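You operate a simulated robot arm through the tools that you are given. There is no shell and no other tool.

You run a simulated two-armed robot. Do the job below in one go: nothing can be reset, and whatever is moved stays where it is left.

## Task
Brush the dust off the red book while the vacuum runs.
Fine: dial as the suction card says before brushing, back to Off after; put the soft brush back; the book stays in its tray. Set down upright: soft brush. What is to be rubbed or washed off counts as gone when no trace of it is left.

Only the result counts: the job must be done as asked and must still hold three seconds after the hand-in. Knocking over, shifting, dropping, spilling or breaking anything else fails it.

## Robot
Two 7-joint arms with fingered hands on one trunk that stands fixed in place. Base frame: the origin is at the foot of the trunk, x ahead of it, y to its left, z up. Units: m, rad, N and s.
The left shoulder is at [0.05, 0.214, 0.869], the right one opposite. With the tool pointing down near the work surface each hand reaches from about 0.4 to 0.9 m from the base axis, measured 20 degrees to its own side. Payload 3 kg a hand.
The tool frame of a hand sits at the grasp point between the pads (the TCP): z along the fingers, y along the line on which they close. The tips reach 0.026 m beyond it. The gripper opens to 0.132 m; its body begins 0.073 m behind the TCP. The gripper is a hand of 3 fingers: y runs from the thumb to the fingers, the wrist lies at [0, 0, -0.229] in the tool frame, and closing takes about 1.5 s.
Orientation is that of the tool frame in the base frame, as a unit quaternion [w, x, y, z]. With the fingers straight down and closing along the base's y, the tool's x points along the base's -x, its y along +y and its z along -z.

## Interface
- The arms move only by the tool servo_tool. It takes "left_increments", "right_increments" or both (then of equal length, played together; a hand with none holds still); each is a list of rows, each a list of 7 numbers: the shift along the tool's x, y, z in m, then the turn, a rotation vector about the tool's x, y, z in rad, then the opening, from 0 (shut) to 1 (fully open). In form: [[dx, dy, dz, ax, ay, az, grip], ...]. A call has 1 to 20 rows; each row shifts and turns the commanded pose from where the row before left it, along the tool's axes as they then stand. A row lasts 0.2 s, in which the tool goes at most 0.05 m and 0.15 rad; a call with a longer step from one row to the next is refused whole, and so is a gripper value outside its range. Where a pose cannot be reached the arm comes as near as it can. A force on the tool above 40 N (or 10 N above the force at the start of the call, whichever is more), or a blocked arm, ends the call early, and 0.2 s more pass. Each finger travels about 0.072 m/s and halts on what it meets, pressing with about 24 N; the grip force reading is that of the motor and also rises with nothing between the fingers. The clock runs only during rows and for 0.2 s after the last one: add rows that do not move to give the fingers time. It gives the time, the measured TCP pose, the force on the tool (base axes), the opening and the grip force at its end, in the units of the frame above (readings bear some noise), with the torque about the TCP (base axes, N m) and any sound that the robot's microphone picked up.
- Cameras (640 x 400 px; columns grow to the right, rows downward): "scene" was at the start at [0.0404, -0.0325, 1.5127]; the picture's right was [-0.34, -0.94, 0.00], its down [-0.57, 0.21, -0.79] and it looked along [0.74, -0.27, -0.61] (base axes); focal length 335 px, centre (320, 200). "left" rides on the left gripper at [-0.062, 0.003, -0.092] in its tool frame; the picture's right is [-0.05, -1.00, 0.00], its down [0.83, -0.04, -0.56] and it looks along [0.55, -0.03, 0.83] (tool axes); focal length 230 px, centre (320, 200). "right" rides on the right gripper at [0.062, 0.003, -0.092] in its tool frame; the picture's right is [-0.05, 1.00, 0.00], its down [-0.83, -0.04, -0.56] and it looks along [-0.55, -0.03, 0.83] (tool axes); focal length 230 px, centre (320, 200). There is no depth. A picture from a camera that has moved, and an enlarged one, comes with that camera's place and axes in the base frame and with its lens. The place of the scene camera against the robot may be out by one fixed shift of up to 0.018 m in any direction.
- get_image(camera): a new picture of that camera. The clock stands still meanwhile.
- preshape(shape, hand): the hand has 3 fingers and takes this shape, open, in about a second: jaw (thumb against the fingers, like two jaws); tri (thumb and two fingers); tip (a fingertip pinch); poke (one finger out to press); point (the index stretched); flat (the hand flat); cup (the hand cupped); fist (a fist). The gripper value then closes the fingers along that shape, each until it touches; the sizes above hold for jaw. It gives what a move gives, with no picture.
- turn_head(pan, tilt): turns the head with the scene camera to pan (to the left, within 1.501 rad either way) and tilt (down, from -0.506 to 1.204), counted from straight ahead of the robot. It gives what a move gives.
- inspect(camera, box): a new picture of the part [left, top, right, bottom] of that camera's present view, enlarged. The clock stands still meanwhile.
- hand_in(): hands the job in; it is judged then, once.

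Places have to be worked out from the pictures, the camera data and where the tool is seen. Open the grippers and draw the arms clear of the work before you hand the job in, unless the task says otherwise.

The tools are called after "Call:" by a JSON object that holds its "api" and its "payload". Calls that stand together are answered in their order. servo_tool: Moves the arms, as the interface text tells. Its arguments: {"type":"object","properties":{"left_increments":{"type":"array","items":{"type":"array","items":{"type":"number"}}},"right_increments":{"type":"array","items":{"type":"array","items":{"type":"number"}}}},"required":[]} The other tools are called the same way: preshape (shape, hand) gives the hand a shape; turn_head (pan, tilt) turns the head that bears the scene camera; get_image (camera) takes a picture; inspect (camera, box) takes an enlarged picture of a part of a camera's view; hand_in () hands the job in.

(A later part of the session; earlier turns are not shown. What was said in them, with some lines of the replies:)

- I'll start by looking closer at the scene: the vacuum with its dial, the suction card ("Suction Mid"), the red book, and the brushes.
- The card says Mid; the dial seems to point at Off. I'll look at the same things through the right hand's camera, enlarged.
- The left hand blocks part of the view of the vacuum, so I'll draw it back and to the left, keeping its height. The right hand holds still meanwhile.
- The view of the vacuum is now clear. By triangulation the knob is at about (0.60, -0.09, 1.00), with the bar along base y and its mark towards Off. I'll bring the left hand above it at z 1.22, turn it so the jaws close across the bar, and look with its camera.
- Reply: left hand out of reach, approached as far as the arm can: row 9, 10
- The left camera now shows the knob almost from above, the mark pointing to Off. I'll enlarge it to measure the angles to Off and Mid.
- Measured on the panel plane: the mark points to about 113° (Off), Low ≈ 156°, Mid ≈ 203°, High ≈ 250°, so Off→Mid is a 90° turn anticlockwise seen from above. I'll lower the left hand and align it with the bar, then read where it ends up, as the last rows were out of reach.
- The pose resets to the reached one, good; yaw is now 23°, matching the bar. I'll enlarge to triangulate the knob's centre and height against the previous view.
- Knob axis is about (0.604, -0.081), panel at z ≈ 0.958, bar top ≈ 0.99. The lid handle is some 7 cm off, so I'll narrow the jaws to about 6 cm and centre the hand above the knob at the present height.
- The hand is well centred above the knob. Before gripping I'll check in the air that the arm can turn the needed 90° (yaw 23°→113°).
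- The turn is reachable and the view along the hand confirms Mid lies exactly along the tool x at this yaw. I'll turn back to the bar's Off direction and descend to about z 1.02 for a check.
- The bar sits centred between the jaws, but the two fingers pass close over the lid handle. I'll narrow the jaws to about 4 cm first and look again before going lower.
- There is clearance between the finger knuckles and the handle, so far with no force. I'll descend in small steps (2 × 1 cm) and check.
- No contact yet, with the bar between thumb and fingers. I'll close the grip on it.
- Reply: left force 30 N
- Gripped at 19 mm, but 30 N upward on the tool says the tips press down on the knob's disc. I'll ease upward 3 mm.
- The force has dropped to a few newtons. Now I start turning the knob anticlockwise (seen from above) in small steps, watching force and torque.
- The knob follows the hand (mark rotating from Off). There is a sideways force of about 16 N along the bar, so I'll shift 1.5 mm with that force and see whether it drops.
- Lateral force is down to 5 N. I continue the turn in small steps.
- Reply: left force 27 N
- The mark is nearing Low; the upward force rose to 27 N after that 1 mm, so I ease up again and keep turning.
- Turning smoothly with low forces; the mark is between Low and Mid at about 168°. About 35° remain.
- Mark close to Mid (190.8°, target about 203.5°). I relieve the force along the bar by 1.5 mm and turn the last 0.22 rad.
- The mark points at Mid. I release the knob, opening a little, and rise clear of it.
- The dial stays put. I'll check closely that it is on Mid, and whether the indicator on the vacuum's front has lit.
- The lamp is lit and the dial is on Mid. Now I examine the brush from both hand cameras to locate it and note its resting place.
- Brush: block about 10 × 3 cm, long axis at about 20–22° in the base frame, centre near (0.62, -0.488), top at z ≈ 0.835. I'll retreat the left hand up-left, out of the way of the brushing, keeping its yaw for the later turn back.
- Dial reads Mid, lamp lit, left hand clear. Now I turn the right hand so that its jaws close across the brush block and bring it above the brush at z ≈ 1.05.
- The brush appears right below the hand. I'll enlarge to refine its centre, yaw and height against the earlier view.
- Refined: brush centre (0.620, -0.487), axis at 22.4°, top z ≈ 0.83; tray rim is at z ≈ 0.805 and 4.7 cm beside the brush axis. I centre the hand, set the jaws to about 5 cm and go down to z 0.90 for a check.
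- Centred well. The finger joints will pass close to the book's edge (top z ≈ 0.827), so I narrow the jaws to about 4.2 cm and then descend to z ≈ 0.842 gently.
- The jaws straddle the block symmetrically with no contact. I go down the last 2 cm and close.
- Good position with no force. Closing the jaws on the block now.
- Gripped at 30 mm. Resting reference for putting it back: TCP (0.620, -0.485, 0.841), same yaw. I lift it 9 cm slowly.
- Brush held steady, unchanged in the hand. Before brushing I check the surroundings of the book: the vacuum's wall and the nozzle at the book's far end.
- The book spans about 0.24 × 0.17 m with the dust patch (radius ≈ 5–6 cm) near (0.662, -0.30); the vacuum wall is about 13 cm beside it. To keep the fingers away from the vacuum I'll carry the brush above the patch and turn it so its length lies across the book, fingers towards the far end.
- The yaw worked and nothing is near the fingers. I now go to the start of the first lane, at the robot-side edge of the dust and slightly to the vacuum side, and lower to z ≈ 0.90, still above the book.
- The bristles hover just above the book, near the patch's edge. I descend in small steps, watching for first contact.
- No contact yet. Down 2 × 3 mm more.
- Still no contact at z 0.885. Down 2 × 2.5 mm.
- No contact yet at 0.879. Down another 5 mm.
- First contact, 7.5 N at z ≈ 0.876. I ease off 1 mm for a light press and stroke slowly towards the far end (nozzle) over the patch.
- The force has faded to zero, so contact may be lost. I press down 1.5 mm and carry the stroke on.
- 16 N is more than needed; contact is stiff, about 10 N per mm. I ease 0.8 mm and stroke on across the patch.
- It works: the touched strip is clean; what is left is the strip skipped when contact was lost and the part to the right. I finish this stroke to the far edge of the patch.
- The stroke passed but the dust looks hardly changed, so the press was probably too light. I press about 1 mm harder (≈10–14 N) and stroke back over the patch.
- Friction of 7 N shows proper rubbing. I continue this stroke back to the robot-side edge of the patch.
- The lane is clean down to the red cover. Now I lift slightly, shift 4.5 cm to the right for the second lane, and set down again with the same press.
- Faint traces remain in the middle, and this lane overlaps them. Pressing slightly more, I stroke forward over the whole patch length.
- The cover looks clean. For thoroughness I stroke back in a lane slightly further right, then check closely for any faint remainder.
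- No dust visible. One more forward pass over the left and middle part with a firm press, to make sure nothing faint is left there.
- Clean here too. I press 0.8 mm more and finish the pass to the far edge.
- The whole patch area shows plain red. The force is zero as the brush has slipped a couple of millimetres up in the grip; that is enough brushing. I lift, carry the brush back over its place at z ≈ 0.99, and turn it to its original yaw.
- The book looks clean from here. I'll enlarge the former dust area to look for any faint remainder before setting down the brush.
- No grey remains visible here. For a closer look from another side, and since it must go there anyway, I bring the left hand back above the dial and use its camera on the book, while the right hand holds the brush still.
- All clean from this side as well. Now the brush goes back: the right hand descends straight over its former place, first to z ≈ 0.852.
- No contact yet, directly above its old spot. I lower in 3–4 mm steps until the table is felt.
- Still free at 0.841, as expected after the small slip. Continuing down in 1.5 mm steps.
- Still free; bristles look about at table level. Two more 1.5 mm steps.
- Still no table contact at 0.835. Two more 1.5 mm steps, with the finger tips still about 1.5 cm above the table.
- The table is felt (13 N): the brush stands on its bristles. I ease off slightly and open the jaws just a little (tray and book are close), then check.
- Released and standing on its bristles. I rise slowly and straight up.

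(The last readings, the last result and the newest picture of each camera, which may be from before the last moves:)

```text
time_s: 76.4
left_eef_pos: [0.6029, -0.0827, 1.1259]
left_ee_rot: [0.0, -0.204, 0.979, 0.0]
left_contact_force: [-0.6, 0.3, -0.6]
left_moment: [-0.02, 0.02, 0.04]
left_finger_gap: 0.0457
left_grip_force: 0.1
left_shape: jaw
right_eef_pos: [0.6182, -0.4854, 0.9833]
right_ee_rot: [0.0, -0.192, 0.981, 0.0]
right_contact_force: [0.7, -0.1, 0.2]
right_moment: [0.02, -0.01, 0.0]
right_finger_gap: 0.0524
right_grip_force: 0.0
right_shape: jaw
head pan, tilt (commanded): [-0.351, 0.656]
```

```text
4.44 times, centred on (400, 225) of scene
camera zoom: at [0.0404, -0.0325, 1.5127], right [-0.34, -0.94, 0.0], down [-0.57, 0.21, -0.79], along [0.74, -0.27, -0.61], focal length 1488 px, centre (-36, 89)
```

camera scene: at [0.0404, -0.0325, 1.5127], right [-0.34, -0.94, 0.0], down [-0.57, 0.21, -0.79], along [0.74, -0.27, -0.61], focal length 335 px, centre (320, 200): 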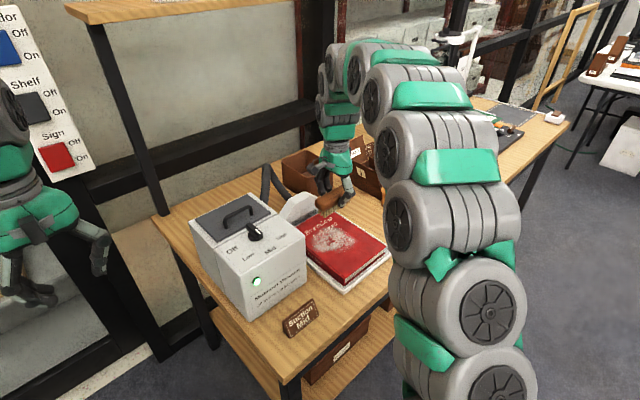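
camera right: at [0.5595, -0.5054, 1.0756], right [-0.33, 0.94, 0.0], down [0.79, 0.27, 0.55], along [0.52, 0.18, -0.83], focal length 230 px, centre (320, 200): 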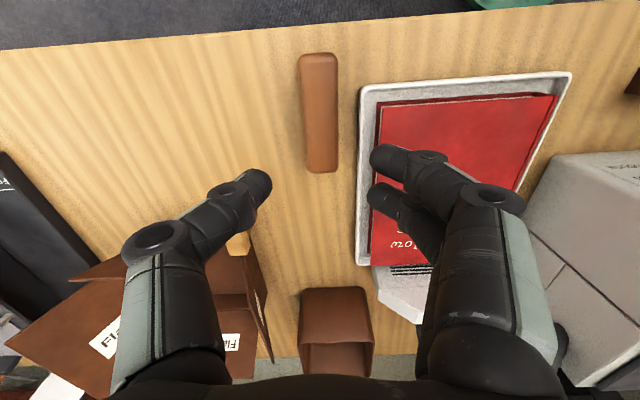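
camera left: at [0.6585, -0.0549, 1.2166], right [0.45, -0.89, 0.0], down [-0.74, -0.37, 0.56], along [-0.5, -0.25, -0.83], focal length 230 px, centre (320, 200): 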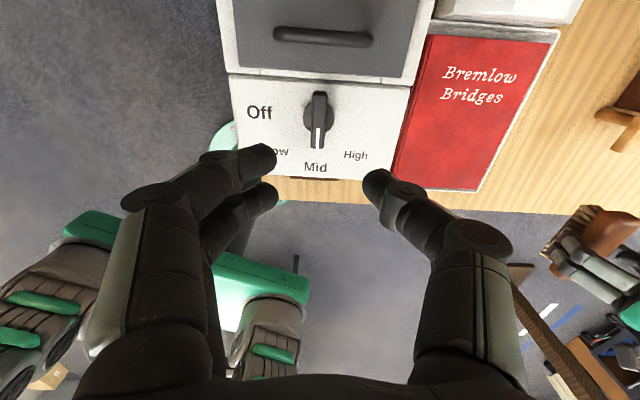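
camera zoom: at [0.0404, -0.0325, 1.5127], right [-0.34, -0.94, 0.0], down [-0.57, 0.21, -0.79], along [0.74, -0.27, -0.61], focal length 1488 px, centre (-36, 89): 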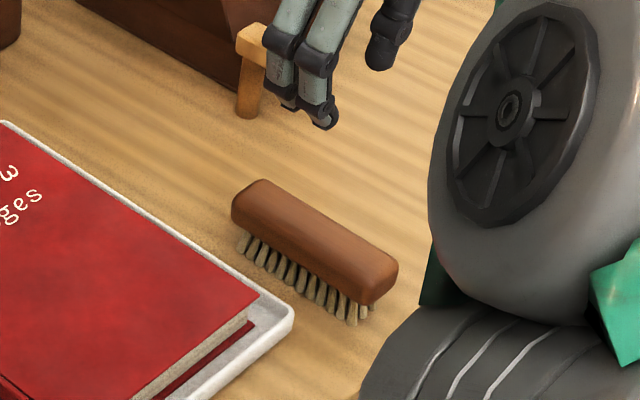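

The brush stands upright in its old place (within about 1 px of the first picture). Now the dial: the left hand is above it with the same yaw as at release; I centre it and descend to z ≈ 1.02.

Call:
{"api": "servo_tool", "payload": {"left_increments": [[0, 0.002, 0, 0, 0, 0, 0.32], [0, 0, 0.035, 0, 0, 0, 0.32], [0, 0, 0.035, 0, 0, 0, 0.32], [0, 0, 0.034, 0, 0, 0, 0.32], [0, 0, 0, 0, 0, 0, 0.32]]}}

Call:
{"api": "get_image", "payload": {"camera": "left"}}

Call:
{"api": "inspect", "payload": {"camera": "scene", "box": [200, 180, 320, 270]}}

```text
time_s: 77.6
left_eef_pos: [0.6011, -0.0777, 1.0219]
left_ee_rot: [-0.001, -0.205, 0.979, 0.0]
left_contact_force: [0.5, -0.7, -0.3]
left_moment: [-0.04, -0.01, -0.01]
left_finger_gap: 0.0424
left_grip_force: 0.1
left_shape: jaw
right_eef_pos: [0.6184, -0.4867, 0.9827]
right_ee_rot: [0.0, -0.191, 0.982, 0.0]
right_contact_force: [0.0, -0.2, 0.5]
right_moment: [-0.02, -0.01, -0.03]
right_finger_gap: 0.0524
right_grip_force: 0.1
right_shape: jaw
head pan, tilt (commanded): [-0.351, 0.656]
```

```text
taken
camera left: at [0.6573, -0.0515, 1.1144], right [0.45, -0.89, 0.0], down [-0.74, -0.37, 0.56], along [-0.5, -0.25, -0.83], focal length 230 px, centre (320, 200)
```

left: 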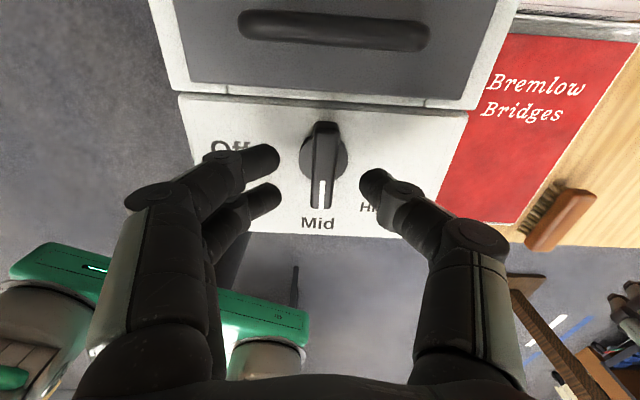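

```text
4.44 times, centred on (260, 225) of scene
camera zoom: at [0.0404, -0.0325, 1.5127], right [-0.34, -0.94, 0.0], down [-0.57, 0.21, -0.79], along [0.74, -0.27, -0.61], focal length 1488 px, centre (587, 89)
```

zoom: 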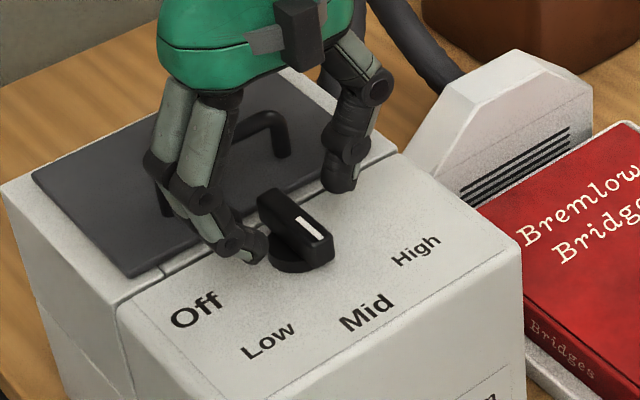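

Nearly centred; I shift 1.8 mm, go down to z ≈ 1.004 and close on the bar.

Call:
{"api": "servo_tool", "payload": {"left_increments": [[0, -0.0018, 0.009, 0, 0, 0, 0.3], [0, 0, 0.009, 0, 0, 0, 0.3], [0, 0, 0, 0, 0, 0, 0.2], [0, 0, 0, 0, 0, 0, 0.1], [0, 0, 0, 0, 0, 0, 0.0], [0, 0, 0, 0, 0, 0, 0.0], [0, 0, 0, 0, 0, 0, 0.0]]}}

Call:
{"api": "get_image", "payload": {"camera": "left"}}

```text
time_s: 79.2
left_eef_pos: [0.6022, -0.0799, 1.0048]
left_ee_rot: [0.0, -0.204, 0.979, 0.001]
left_contact_force: [-1.8, 1.5, 0.9]
left_moment: [0.09, 0.06, 0.05]
left_finger_gap: 0.0132
left_grip_force: 23.6
left_shape: jaw
right_eef_pos: [0.6178, -0.4851, 0.9814]
right_ee_rot: [0.001, -0.192, 0.981, 0.001]
right_contact_force: [-0.9, -0.5, 0.1]
right_moment: [0.0, 0.01, -0.01]
right_finger_gap: 0.0524
right_grip_force: 0.0
right_shape: jaw
head pan, tilt (commanded): [-0.351, 0.656]
```

```text
taken
camera left: at [0.6577, -0.0532, 1.0965], right [0.45, -0.89, 0.0], down [-0.74, -0.37, 0.56], along [-0.5, -0.25, -0.83], focal length 230 px, centre (320, 200)
```

left: 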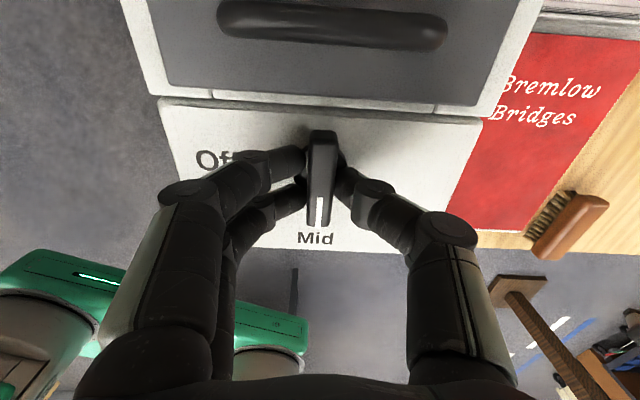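

Gripped with hardly any force. I turn it back clockwise, stepwise, watching the forces.

Call:
{"api": "servo_tool", "payload": {"left_increments": [[0, 0, 0, 0, 0, 0.08, 0.0], [0, 0, 0, 0, 0, 0.08, 0.0], [0, 0, 0, 0, 0, 0.08, 0.0], [0, 0, 0, 0, 0, 0.08, 0.0], [0, 0, 0, 0, 0, 0.08, 0.0]]}}

Call:
{"api": "get_image", "payload": {"camera": "left"}}

```text
time_s: 80.4
left_eef_pos: [0.6025, -0.0815, 1.0039]
left_ee_rot: [-0.001, -0.006, 1.0, 0.0]
left_contact_force: [-6.5, 5.7, -7.8]
left_moment: [0.24, 0.19, 0.02]
left_finger_gap: 0.0125
left_grip_force: 23.2
left_shape: jaw
right_eef_pos: [0.6182, -0.4856, 0.9823]
right_ee_rot: [0.0, -0.192, 0.981, 0.001]
right_contact_force: [0.2, -0.4, -0.4]
right_moment: [0.01, 0.01, -0.03]
right_finger_gap: 0.0523
right_grip_force: 0.0
right_shape: jaw
head pan, tilt (commanded): [-0.351, 0.656]
```

```text
taken
camera left: at [0.6643, -0.0774, 1.0969], right [0.06, -1.0, 0.0], down [-0.83, -0.05, 0.56], along [-0.56, -0.03, -0.83], focal length 230 px, centre (320, 200)
```

left: 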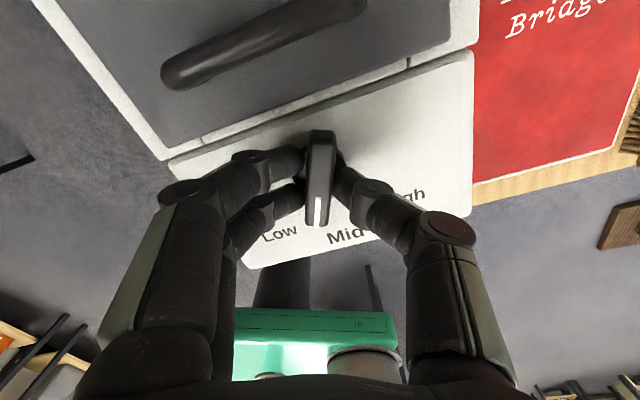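

The knob follows (about 181°). I nudge 1 mm down and slightly with the side force, then continue.

Call:
{"api": "servo_tool", "payload": {"left_increments": [[0.0006, 0.0005, 0.001, 0, 0, 0, 0.0], [0, 0, 0, 0, 0, 0.08, 0.0], [0, 0, 0, 0, 0, 0.08, 0.0], [0, 0, 0, 0, 0, 0.08, 0.0], [0, 0, 0, 0, 0, 0.08, 0.0], [0, 0, 0, 0, 0, 0.08, 0.0]]}}

Call:
{"api": "get_image", "payload": {"camera": "left"}}

```text
time_s: 81.8
left_eef_pos: [0.6031, -0.0814, 1.0054]
left_ee_rot: [0.0, 0.193, 0.981, 0.0]
left_contact_force: [6.4, 1.7, -11.2]
left_moment: [0.09, -0.16, 0.01]
left_finger_gap: 0.0119
left_grip_force: 24.4
left_shape: jaw
right_eef_pos: [0.6178, -0.4858, 0.9814]
right_ee_rot: [0.0, -0.192, 0.981, 0.0]
right_contact_force: [0.4, -0.6, 0.5]
right_moment: [-0.01, 0.02, -0.03]
right_finger_gap: 0.0522
right_grip_force: 0.1
right_shape: jaw
head pan, tilt (commanded): [-0.351, 0.656]
```

```text
taken
camera left: at [0.6606, -0.1011, 1.0972], right [-0.33, -0.94, 0.0], down [-0.79, 0.27, 0.56], along [-0.52, 0.18, -0.83], focal length 230 px, centre (320, 200)
```

left: 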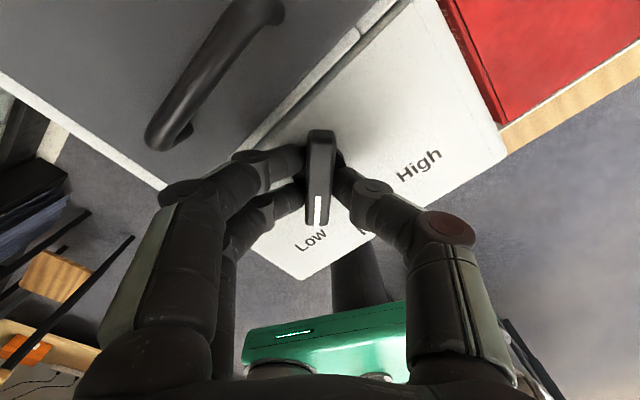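

About 158° now (passing Low). The hand is being pulled down lightly, so I lower 1.5 mm and continue.

Call:
{"api": "servo_tool", "payload": {"left_increments": [[0, 0, 0.0015, 0, 0, 0, 0.0], [0, 0, 0, 0, 0, 0.08, 0.0], [0, 0, 0, 0, 0, 0.08, 0.0], [0, 0, 0, 0, 0, 0.08, 0.0], [0, 0, 0, 0, 0, 0.08, 0.0], [0, 0, 0, 0, 0, 0.08, 0.0]]}}

Call:
{"api": "get_image", "payload": {"camera": "left"}}

Call:
{"api": "inspect", "payload": {"camera": "scene", "box": [200, 180, 320, 290]}}

```text
time_s: 83.2
left_eef_pos: [0.6014, -0.0813, 1.0041]
left_ee_rot: [0.0, 0.384, 0.923, 0.001]
left_contact_force: [-2.7, 14.8, 32.5]
left_moment: [0.54, -0.14, 0.0]
left_finger_gap: 0.0136
left_grip_force: 24.4
left_shape: jaw
right_eef_pos: [0.6178, -0.4854, 0.9826]
right_ee_rot: [0.001, -0.193, 0.981, 0.0]
right_contact_force: [0.8, 0.2, 0.6]
right_moment: [-0.01, 0.02, -0.03]
right_finger_gap: 0.0523
right_grip_force: 0.0
right_shape: jaw
head pan, tilt (commanded): [-0.351, 0.656]
```

```text
taken
camera left: at [0.6477, -0.1222, 1.0958], right [-0.67, -0.74, 0.0], down [-0.62, 0.56, 0.55], along [-0.41, 0.37, -0.83], focal length 230 px, centre (320, 200)
```

left: 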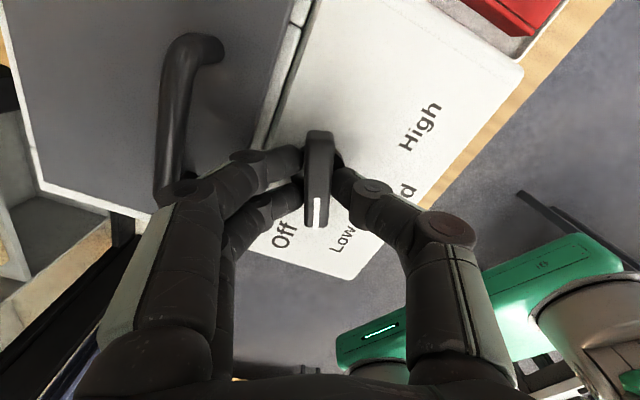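

```text
3.64 times, centred on (260, 235) of scene
camera zoom: at [0.04, -0.0322, 1.5128], right [-0.34, -0.94, 0.0], down [-0.57, 0.21, -0.79], along [0.74, -0.27, -0.61], focal length 1217 px, centre (538, 73)
```

zoom: 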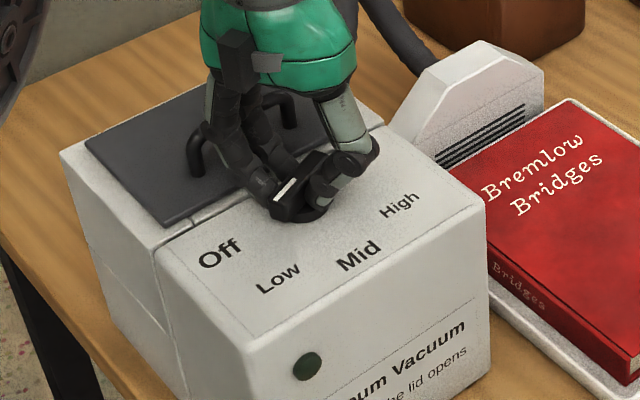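

About 135°; the lamp is already dark. I relieve the 32 N down-press and the side force, then turn the remaining 22°.

Call:
{"api": "servo_tool", "payload": {"left_increments": [[0.0012, 0.0005, -0.0015, 0, 0, 0, 0.0], [0, 0, 0, 0, 0, 0.075, 0.0], [0, 0, 0, 0, 0, 0.075, 0.0], [0, 0, 0, 0, 0, 0.075, 0.0]]}}

Call:
{"api": "get_image", "payload": {"camera": "left"}}

```text
time_s: 84.2
left_eef_pos: [0.6007, -0.0817, 1.004]
left_ee_rot: [0.0, 0.485, 0.874, -0.001]
left_contact_force: [10.9, 2.3, 1.3]
left_moment: [0.17, -0.44, 0.0]
left_finger_gap: 0.0132
left_grip_force: 24.1
left_shape: jaw
right_eef_pos: [0.6191, -0.4866, 0.9825]
right_ee_rot: [0.0, -0.192, 0.981, 0.001]
right_contact_force: [-0.2, 0.0, 0.5]
right_moment: [-0.02, 0.02, 0.03]
right_finger_gap: 0.0527
right_grip_force: 0.0
right_shape: jaw
head pan, tilt (commanded): [-0.351, 0.656]
```

```text
taken
camera left: at [0.6371, -0.1311, 1.0961], right [-0.82, -0.57, 0.0], down [-0.48, 0.68, 0.56], along [-0.32, 0.46, -0.83], focal length 230 px, centre (320, 200)
```

left: 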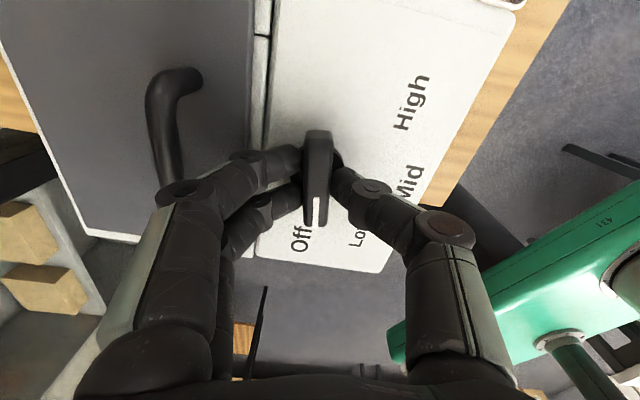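

About 122°; 9° to go. A 0.8 mm shift with the side force, then the last turn to Off.

Call:
{"api": "servo_tool", "payload": {"left_increments": [[0, 0.0008, 0, 0, 0, 0, 0.0], [0, 0, 0, 0, 0, 0.08, 0.0], [0, 0, 0, 0, 0, 0.075, 0.0], [0, 0, 0, 0, 0, 0, 0.0]]}}

Call:
{"api": "get_image", "payload": {"camera": "left"}}

Call:
{"api": "inspect", "payload": {"camera": "scene", "box": [200, 180, 320, 290]}}

```text
time_s: 85.2
left_eef_pos: [0.6018, -0.0807, 1.0038]
left_ee_rot: [0.0, 0.553, 0.833, 0.0]
left_contact_force: [0.4, -5.6, 3.4]
left_moment: [-0.16, 0.08, 0.0]
left_finger_gap: 0.0126
left_grip_force: 23.7
left_shape: jaw
right_eef_pos: [0.6175, -0.4866, 0.9832]
right_ee_rot: [0.0, -0.191, 0.982, 0.0]
right_contact_force: [-0.2, -0.5, 0.1]
right_moment: [0.0, 0.02, -0.03]
right_finger_gap: 0.0523
right_grip_force: 0.1
right_shape: jaw
head pan, tilt (commanded): [-0.351, 0.656]
```

```text
taken
camera left: at [0.6298, -0.1351, 1.0963], right [-0.9, -0.44, 0.0], down [-0.36, 0.75, 0.56], along [-0.24, 0.5, -0.83], focal length 230 px, centre (320, 200)
```

left: 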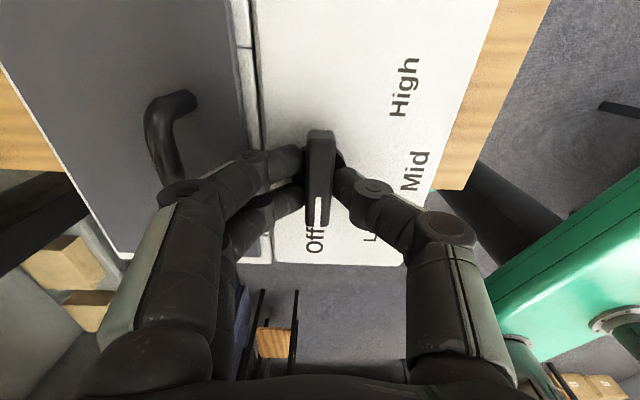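

```text
3.64 times, centred on (260, 235) of scene
camera zoom: at [0.0404, -0.0326, 1.5127], right [-0.34, -0.94, 0.0], down [-0.57, 0.21, -0.79], along [0.74, -0.27, -0.61], focal length 1217 px, centre (538, 73)
```

zoom: 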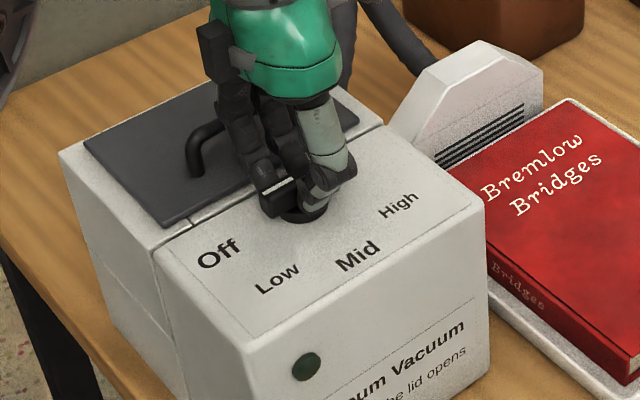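

The mark is back at Off (113°) and the lamp is dark. I open the jaws a little (the handle is near) and rise straight up.

Call:
{"api": "servo_tool", "payload": {"left_increments": [[0, 0, 0, 0, 0, 0, 0.15], [0, 0, 0, 0, 0, 0, 0.25], [0, 0, 0, 0, 0, 0, 0.3], [0, 0, 0, 0, 0, 0, 0.3], [0, 0, -0.02, 0, 0, 0, 0.3], [0, 0, -0.03, 0, 0, 0, 0.3], [0, 0, -0.04, 0, 0, 0, 0.3], [0, 0, -0.03, 0, 0, 0, 0.3], [0, 0, 0, 0, 0, 0, 0.3]]}}

Call:
{"api": "get_image", "payload": {"camera": "left"}}

Call:
{"api": "inspect", "payload": {"camera": "left", "box": [230, 60, 410, 200]}}

Call:
{"api": "inspect", "payload": {"camera": "scene", "box": [200, 180, 320, 290]}}

```text
time_s: 87.2
left_eef_pos: [0.6026, -0.0793, 1.1216]
left_ee_rot: [-0.001, 0.55, 0.835, 0.001]
left_contact_force: [-0.5, 0.5, -1.1]
left_moment: [0.01, 0.01, -0.03]
left_finger_gap: 0.0395
left_grip_force: 0.2
left_shape: jaw
right_eef_pos: [0.6196, -0.4856, 0.9816]
right_ee_rot: [0.0, -0.191, 0.982, 0.0]
right_contact_force: [-0.2, -0.4, 0.0]
right_moment: [-0.01, 0.01, 0.01]
right_finger_gap: 0.0525
right_grip_force: 0.0
right_shape: jaw
head pan, tilt (commanded): [-0.351, 0.656]
```

```text
taken
camera left: at [0.6305, -0.1338, 1.2137], right [-0.9, -0.44, 0.0], down [-0.37, 0.75, 0.56], along [-0.25, 0.5, -0.83], focal length 230 px, centre (320, 200)
```

left: 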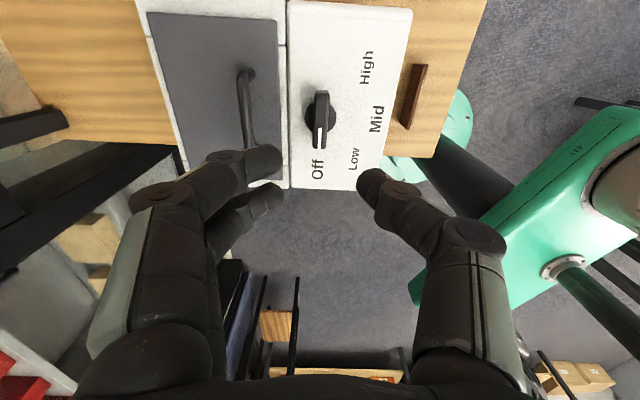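

```text
2.86 times, centred on (320, 130) of left
camera zoom: at [0.6305, -0.1338, 1.2137], right [-0.9, -0.44, 0.0], down [-0.37, 0.75, 0.56], along [-0.25, 0.5, -0.83], focal length 657 px, centre (320, 400)
```

zoom: 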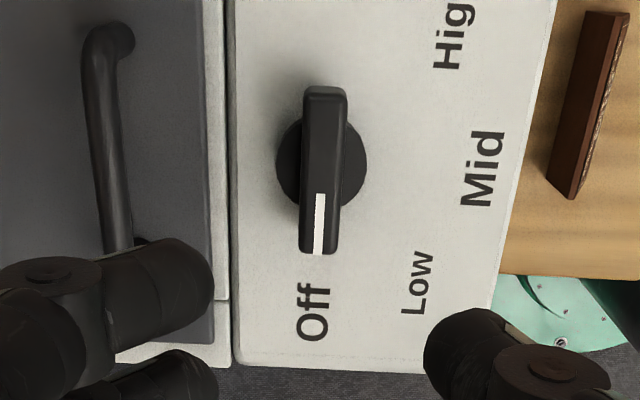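

```text
3.64 times, centred on (260, 235) of scene
camera zoom: at [0.0404, -0.0325, 1.5127], right [-0.34, -0.94, 0.0], down [-0.57, 0.21, -0.79], along [0.74, -0.27, -0.61], focal length 1217 px, centre (538, 73)
```

zoom: 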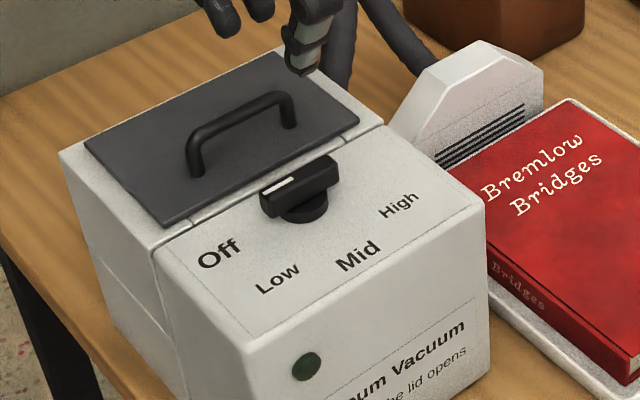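

Dial is at Off, lamp dark, exactly as at the start. Now I draw the left hand away up-left and open it once clear.

Call:
{"api": "servo_tool", "payload": {"left_increments": [[0, 0, -0.03, 0, 0, 0, 0.3], [0.0394, -0.0062, -0.003, 0, 0, 0, 0.3], [0.0394, -0.0062, -0.003, 0, 0, 0, 0.3], [0.0394, -0.0062, -0.003, 0, 0, 0, 0.3], [0.0394, -0.0062, -0.003, 0, 0, 0, 0.3], [0.0394, -0.0062, -0.003, 0, 0, 0, 0.3], [0.0394, -0.0062, -0.003, 0, 0, 0, 0.6], [0.0394, -0.0062, -0.003, 0, 0, 0, 1.0], [0.0394, -0.0062, -0.003, 0, 0, 0, 1.0], [0, 0, 0, 0, 0, 0, 1.0], [0, 0, 0, 0, 0, 0, 1.0], [0, 0, 0, 0, 0, 0, 1.0], [0, 0, 0, 0, 0, 0, 1.0]]}}

Call:
{"api": "servo_tool", "payload": {"right_increments": [[0, 0, -0.04, 0, 0, 0, 0.4], [0, 0, -0.04, 0, 0, 0, 0.4], [0, 0, -0.04, 0, 0, 0, 0.4], [0.027, 0.0224, -0.022, 0, 0, 0, 0.4], [0.027, 0.0224, -0.022, 0, 0, 0, 0.6], [0.027, 0.0224, -0.022, 0, 0, 0, 0.8], [0.027, 0.0224, -0.022, 0, 0, 0, 1.0], [0.027, 0.0224, -0.022, 0, 0, 0, 1.0], [0.027, 0.0224, -0.022, 0, 0, 0, 1.0], [0.027, 0.0224, -0.022, 0, 0, 0, 1.0], [0.027, 0.0224, -0.022, 0, 0, 0, 1.0], [0, 0, 0, 0, 0, 0.132, 1.0], [0, 0, 0, 0, 0, 0.132, 1.0], [0, 0, 0, 0, 0, 0.132, 1.0], [0, 0, 0, 0, 0, 0.132, 1.0], [0, 0, 0, 0, 0, 0.132, 1.0], [0, 0, 0, 0, 0, 0.132, 1.0], [0, 0, 0, 0, 0, 0, 1.0]]}}

Call:
{"api": "get_image", "payload": {"camera": "scene"}}

Call:
{"api": "get_image", "payload": {"camera": "right"}}

```text
time_s: 90.0
left_eef_pos: [0.4323, 0.1899, 1.181]
left_ee_rot: [0.0, 0.551, 0.834, 0.0]
left_contact_force: [-0.2, 0.4, -0.2]
left_moment: [-0.01, -0.01, 0.0]
left_finger_gap: 0.1318
left_grip_force: 0.0
left_shape: jaw
right_eef_pos: [0.6171, -0.4842, 0.9833]
right_ee_rot: [0.0, -0.192, 0.981, 0.0]
right_contact_force: [0.2, -0.5, 0.1]
right_moment: [0.04, -0.03, -0.01]
right_finger_gap: 0.0523
right_grip_force: 0.0
right_shape: jaw
head pan, tilt (commanded): [-0.351, 0.656]
```

```text
time_s: 93.8
left_eef_pos: [0.4347, 0.1901, 1.1821]
left_ee_rot: [0.0, 0.551, 0.834, 0.0]
left_contact_force: [0.3, 0.5, -0.1]
left_moment: [0.0, -0.04, -0.02]
left_finger_gap: 0.1319
left_grip_force: 0.0
left_shape: jaw
right_eef_pos: [0.3507, -0.3992, 1.278]
right_ee_rot: [0.0, 0.203, 0.979, 0.0]
right_contact_force: [0.2, -0.9, -0.2]
right_moment: [-0.01, -0.02, 0.03]
right_finger_gap: 0.1319
right_grip_force: 0.1
right_shape: jaw
head pan, tilt (commanded): [-0.351, 0.656]
```

```text
taken
camera scene: at [0.0404, -0.0325, 1.5127], right [-0.34, -0.94, 0.0], down [-0.57, 0.21, -0.79], along [0.74, -0.27, -0.61], focal length 335 px, centre (320, 200)
```

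scene: 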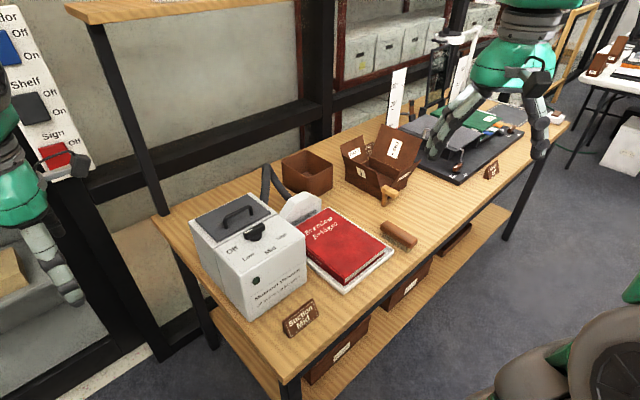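

```text
taken
camera right: at [0.2954, -0.3723, 1.3717], right [0.44, 0.9, 0.0], down [0.75, -0.37, 0.56], along [0.5, -0.25, -0.83], focal length 230 px, centre (320, 200)
```

right: 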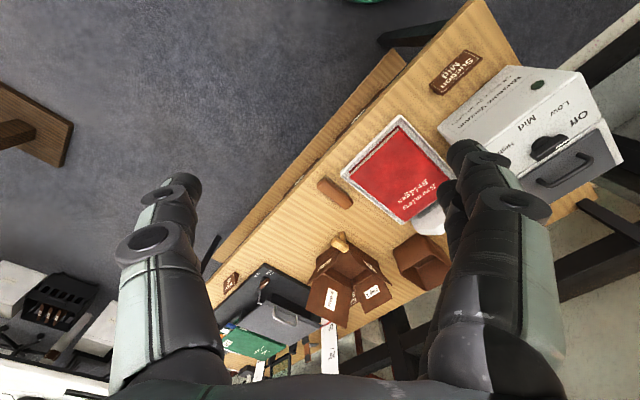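

Both hands are clear. A last close check of book, brush, dial and the switch board next to the left hand.

Call:
{"api": "inspect", "payload": {"camera": "scene", "box": [290, 190, 430, 290]}}

Call:
{"api": "inspect", "payload": {"camera": "scene", "box": [200, 190, 330, 330]}}

Call:
{"api": "inspect", "payload": {"camera": "scene", "box": [0, 20, 140, 200]}}

Call:
{"api": "inspect", "payload": {"camera": "right", "box": [310, 100, 460, 230]}}

```text
4.00 times, centred on (360, 240) of scene
camera zoom: at [0.0404, -0.0325, 1.5127], right [-0.34, -0.94, 0.0], down [-0.57, 0.21, -0.79], along [0.74, -0.27, -0.61], focal length 1339 px, centre (160, 40)
```

zoom: 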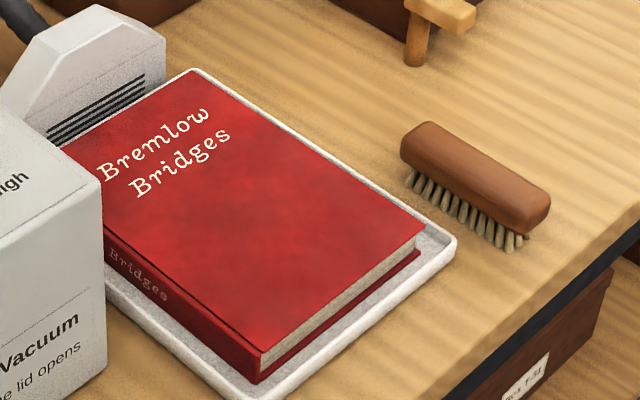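

```text
2.86 times, centred on (265, 260) of scene
camera zoom: at [0.0404, -0.0325, 1.5127], right [-0.34, -0.94, 0.0], down [-0.57, 0.21, -0.79], along [0.74, -0.27, -0.61], focal length 956 px, centre (477, 29)
```

zoom: 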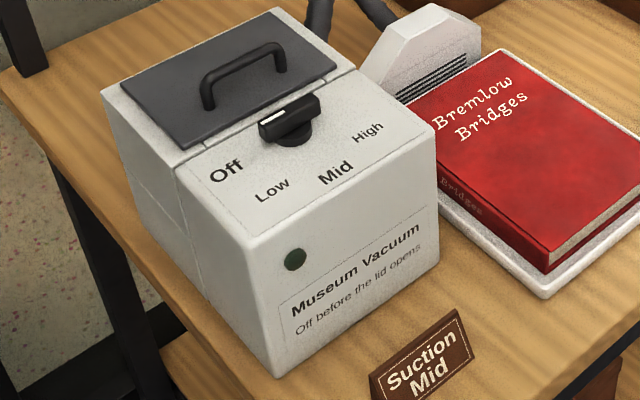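

```text
2.22 times, centred on (70, 110) of scene
camera zoom: at [0.0404, -0.0325, 1.5127], right [-0.34, -0.94, 0.0], down [-0.57, 0.21, -0.79], along [0.74, -0.27, -0.61], focal length 744 px, centre (876, 400)
```

zoom: 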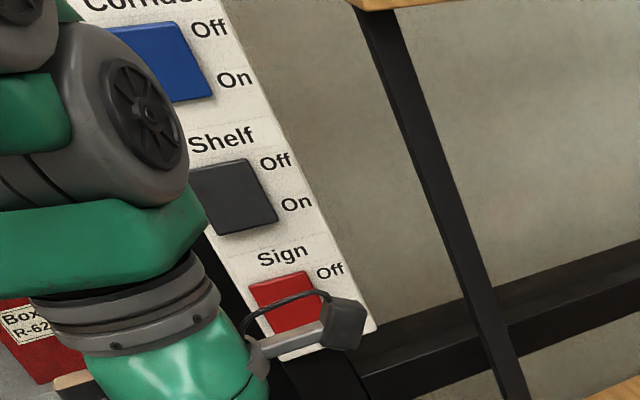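

```text
3.08 times, centred on (385, 165) of right
camera zoom: at [0.2954, -0.3723, 1.3717], right [0.44, 0.9, 0.0], down [0.75, -0.37, 0.56], along [0.5, -0.25, -0.83], focal length 708 px, centre (120, 308)
```

zoom: 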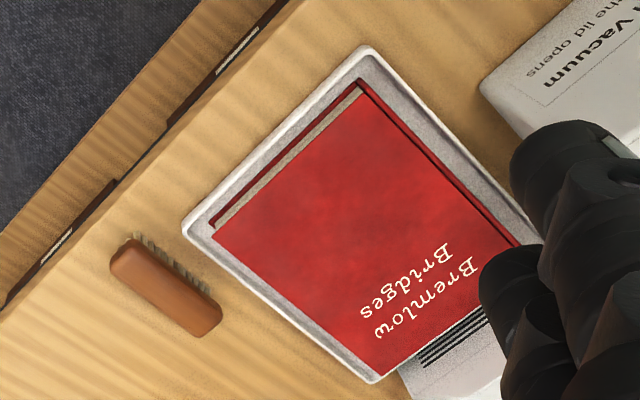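

The cover is clean and the book lies in its tray. The brush stands upright in its place, the dial is at Off with the lamp dark, and both open hands are clear. I hand in.

Call:
{"api": "hand_in", "payload": {}}

```text
The job is handed in.
```

The red book is brushed clean and handed in; no dust shows on its cover from the scene camera or either hand camera.

- **Vacuum:** I turned the dial to Mid, as the suction card says, before brushing. It is back at Off, and the vacuum's lamp is dark.
- **Brush:** The soft brush stands upright on its bristles, within a few millimetres of where it started.
- **Book:** It lies in its tray where it was; nothing else moved in the pictures.
- **Arms:** Both grippers are open and drawn clear of the table.

The first stroke pressed too lightly to remove any dust, so I pressed harder on the later passes. Those cleared the whole patch.
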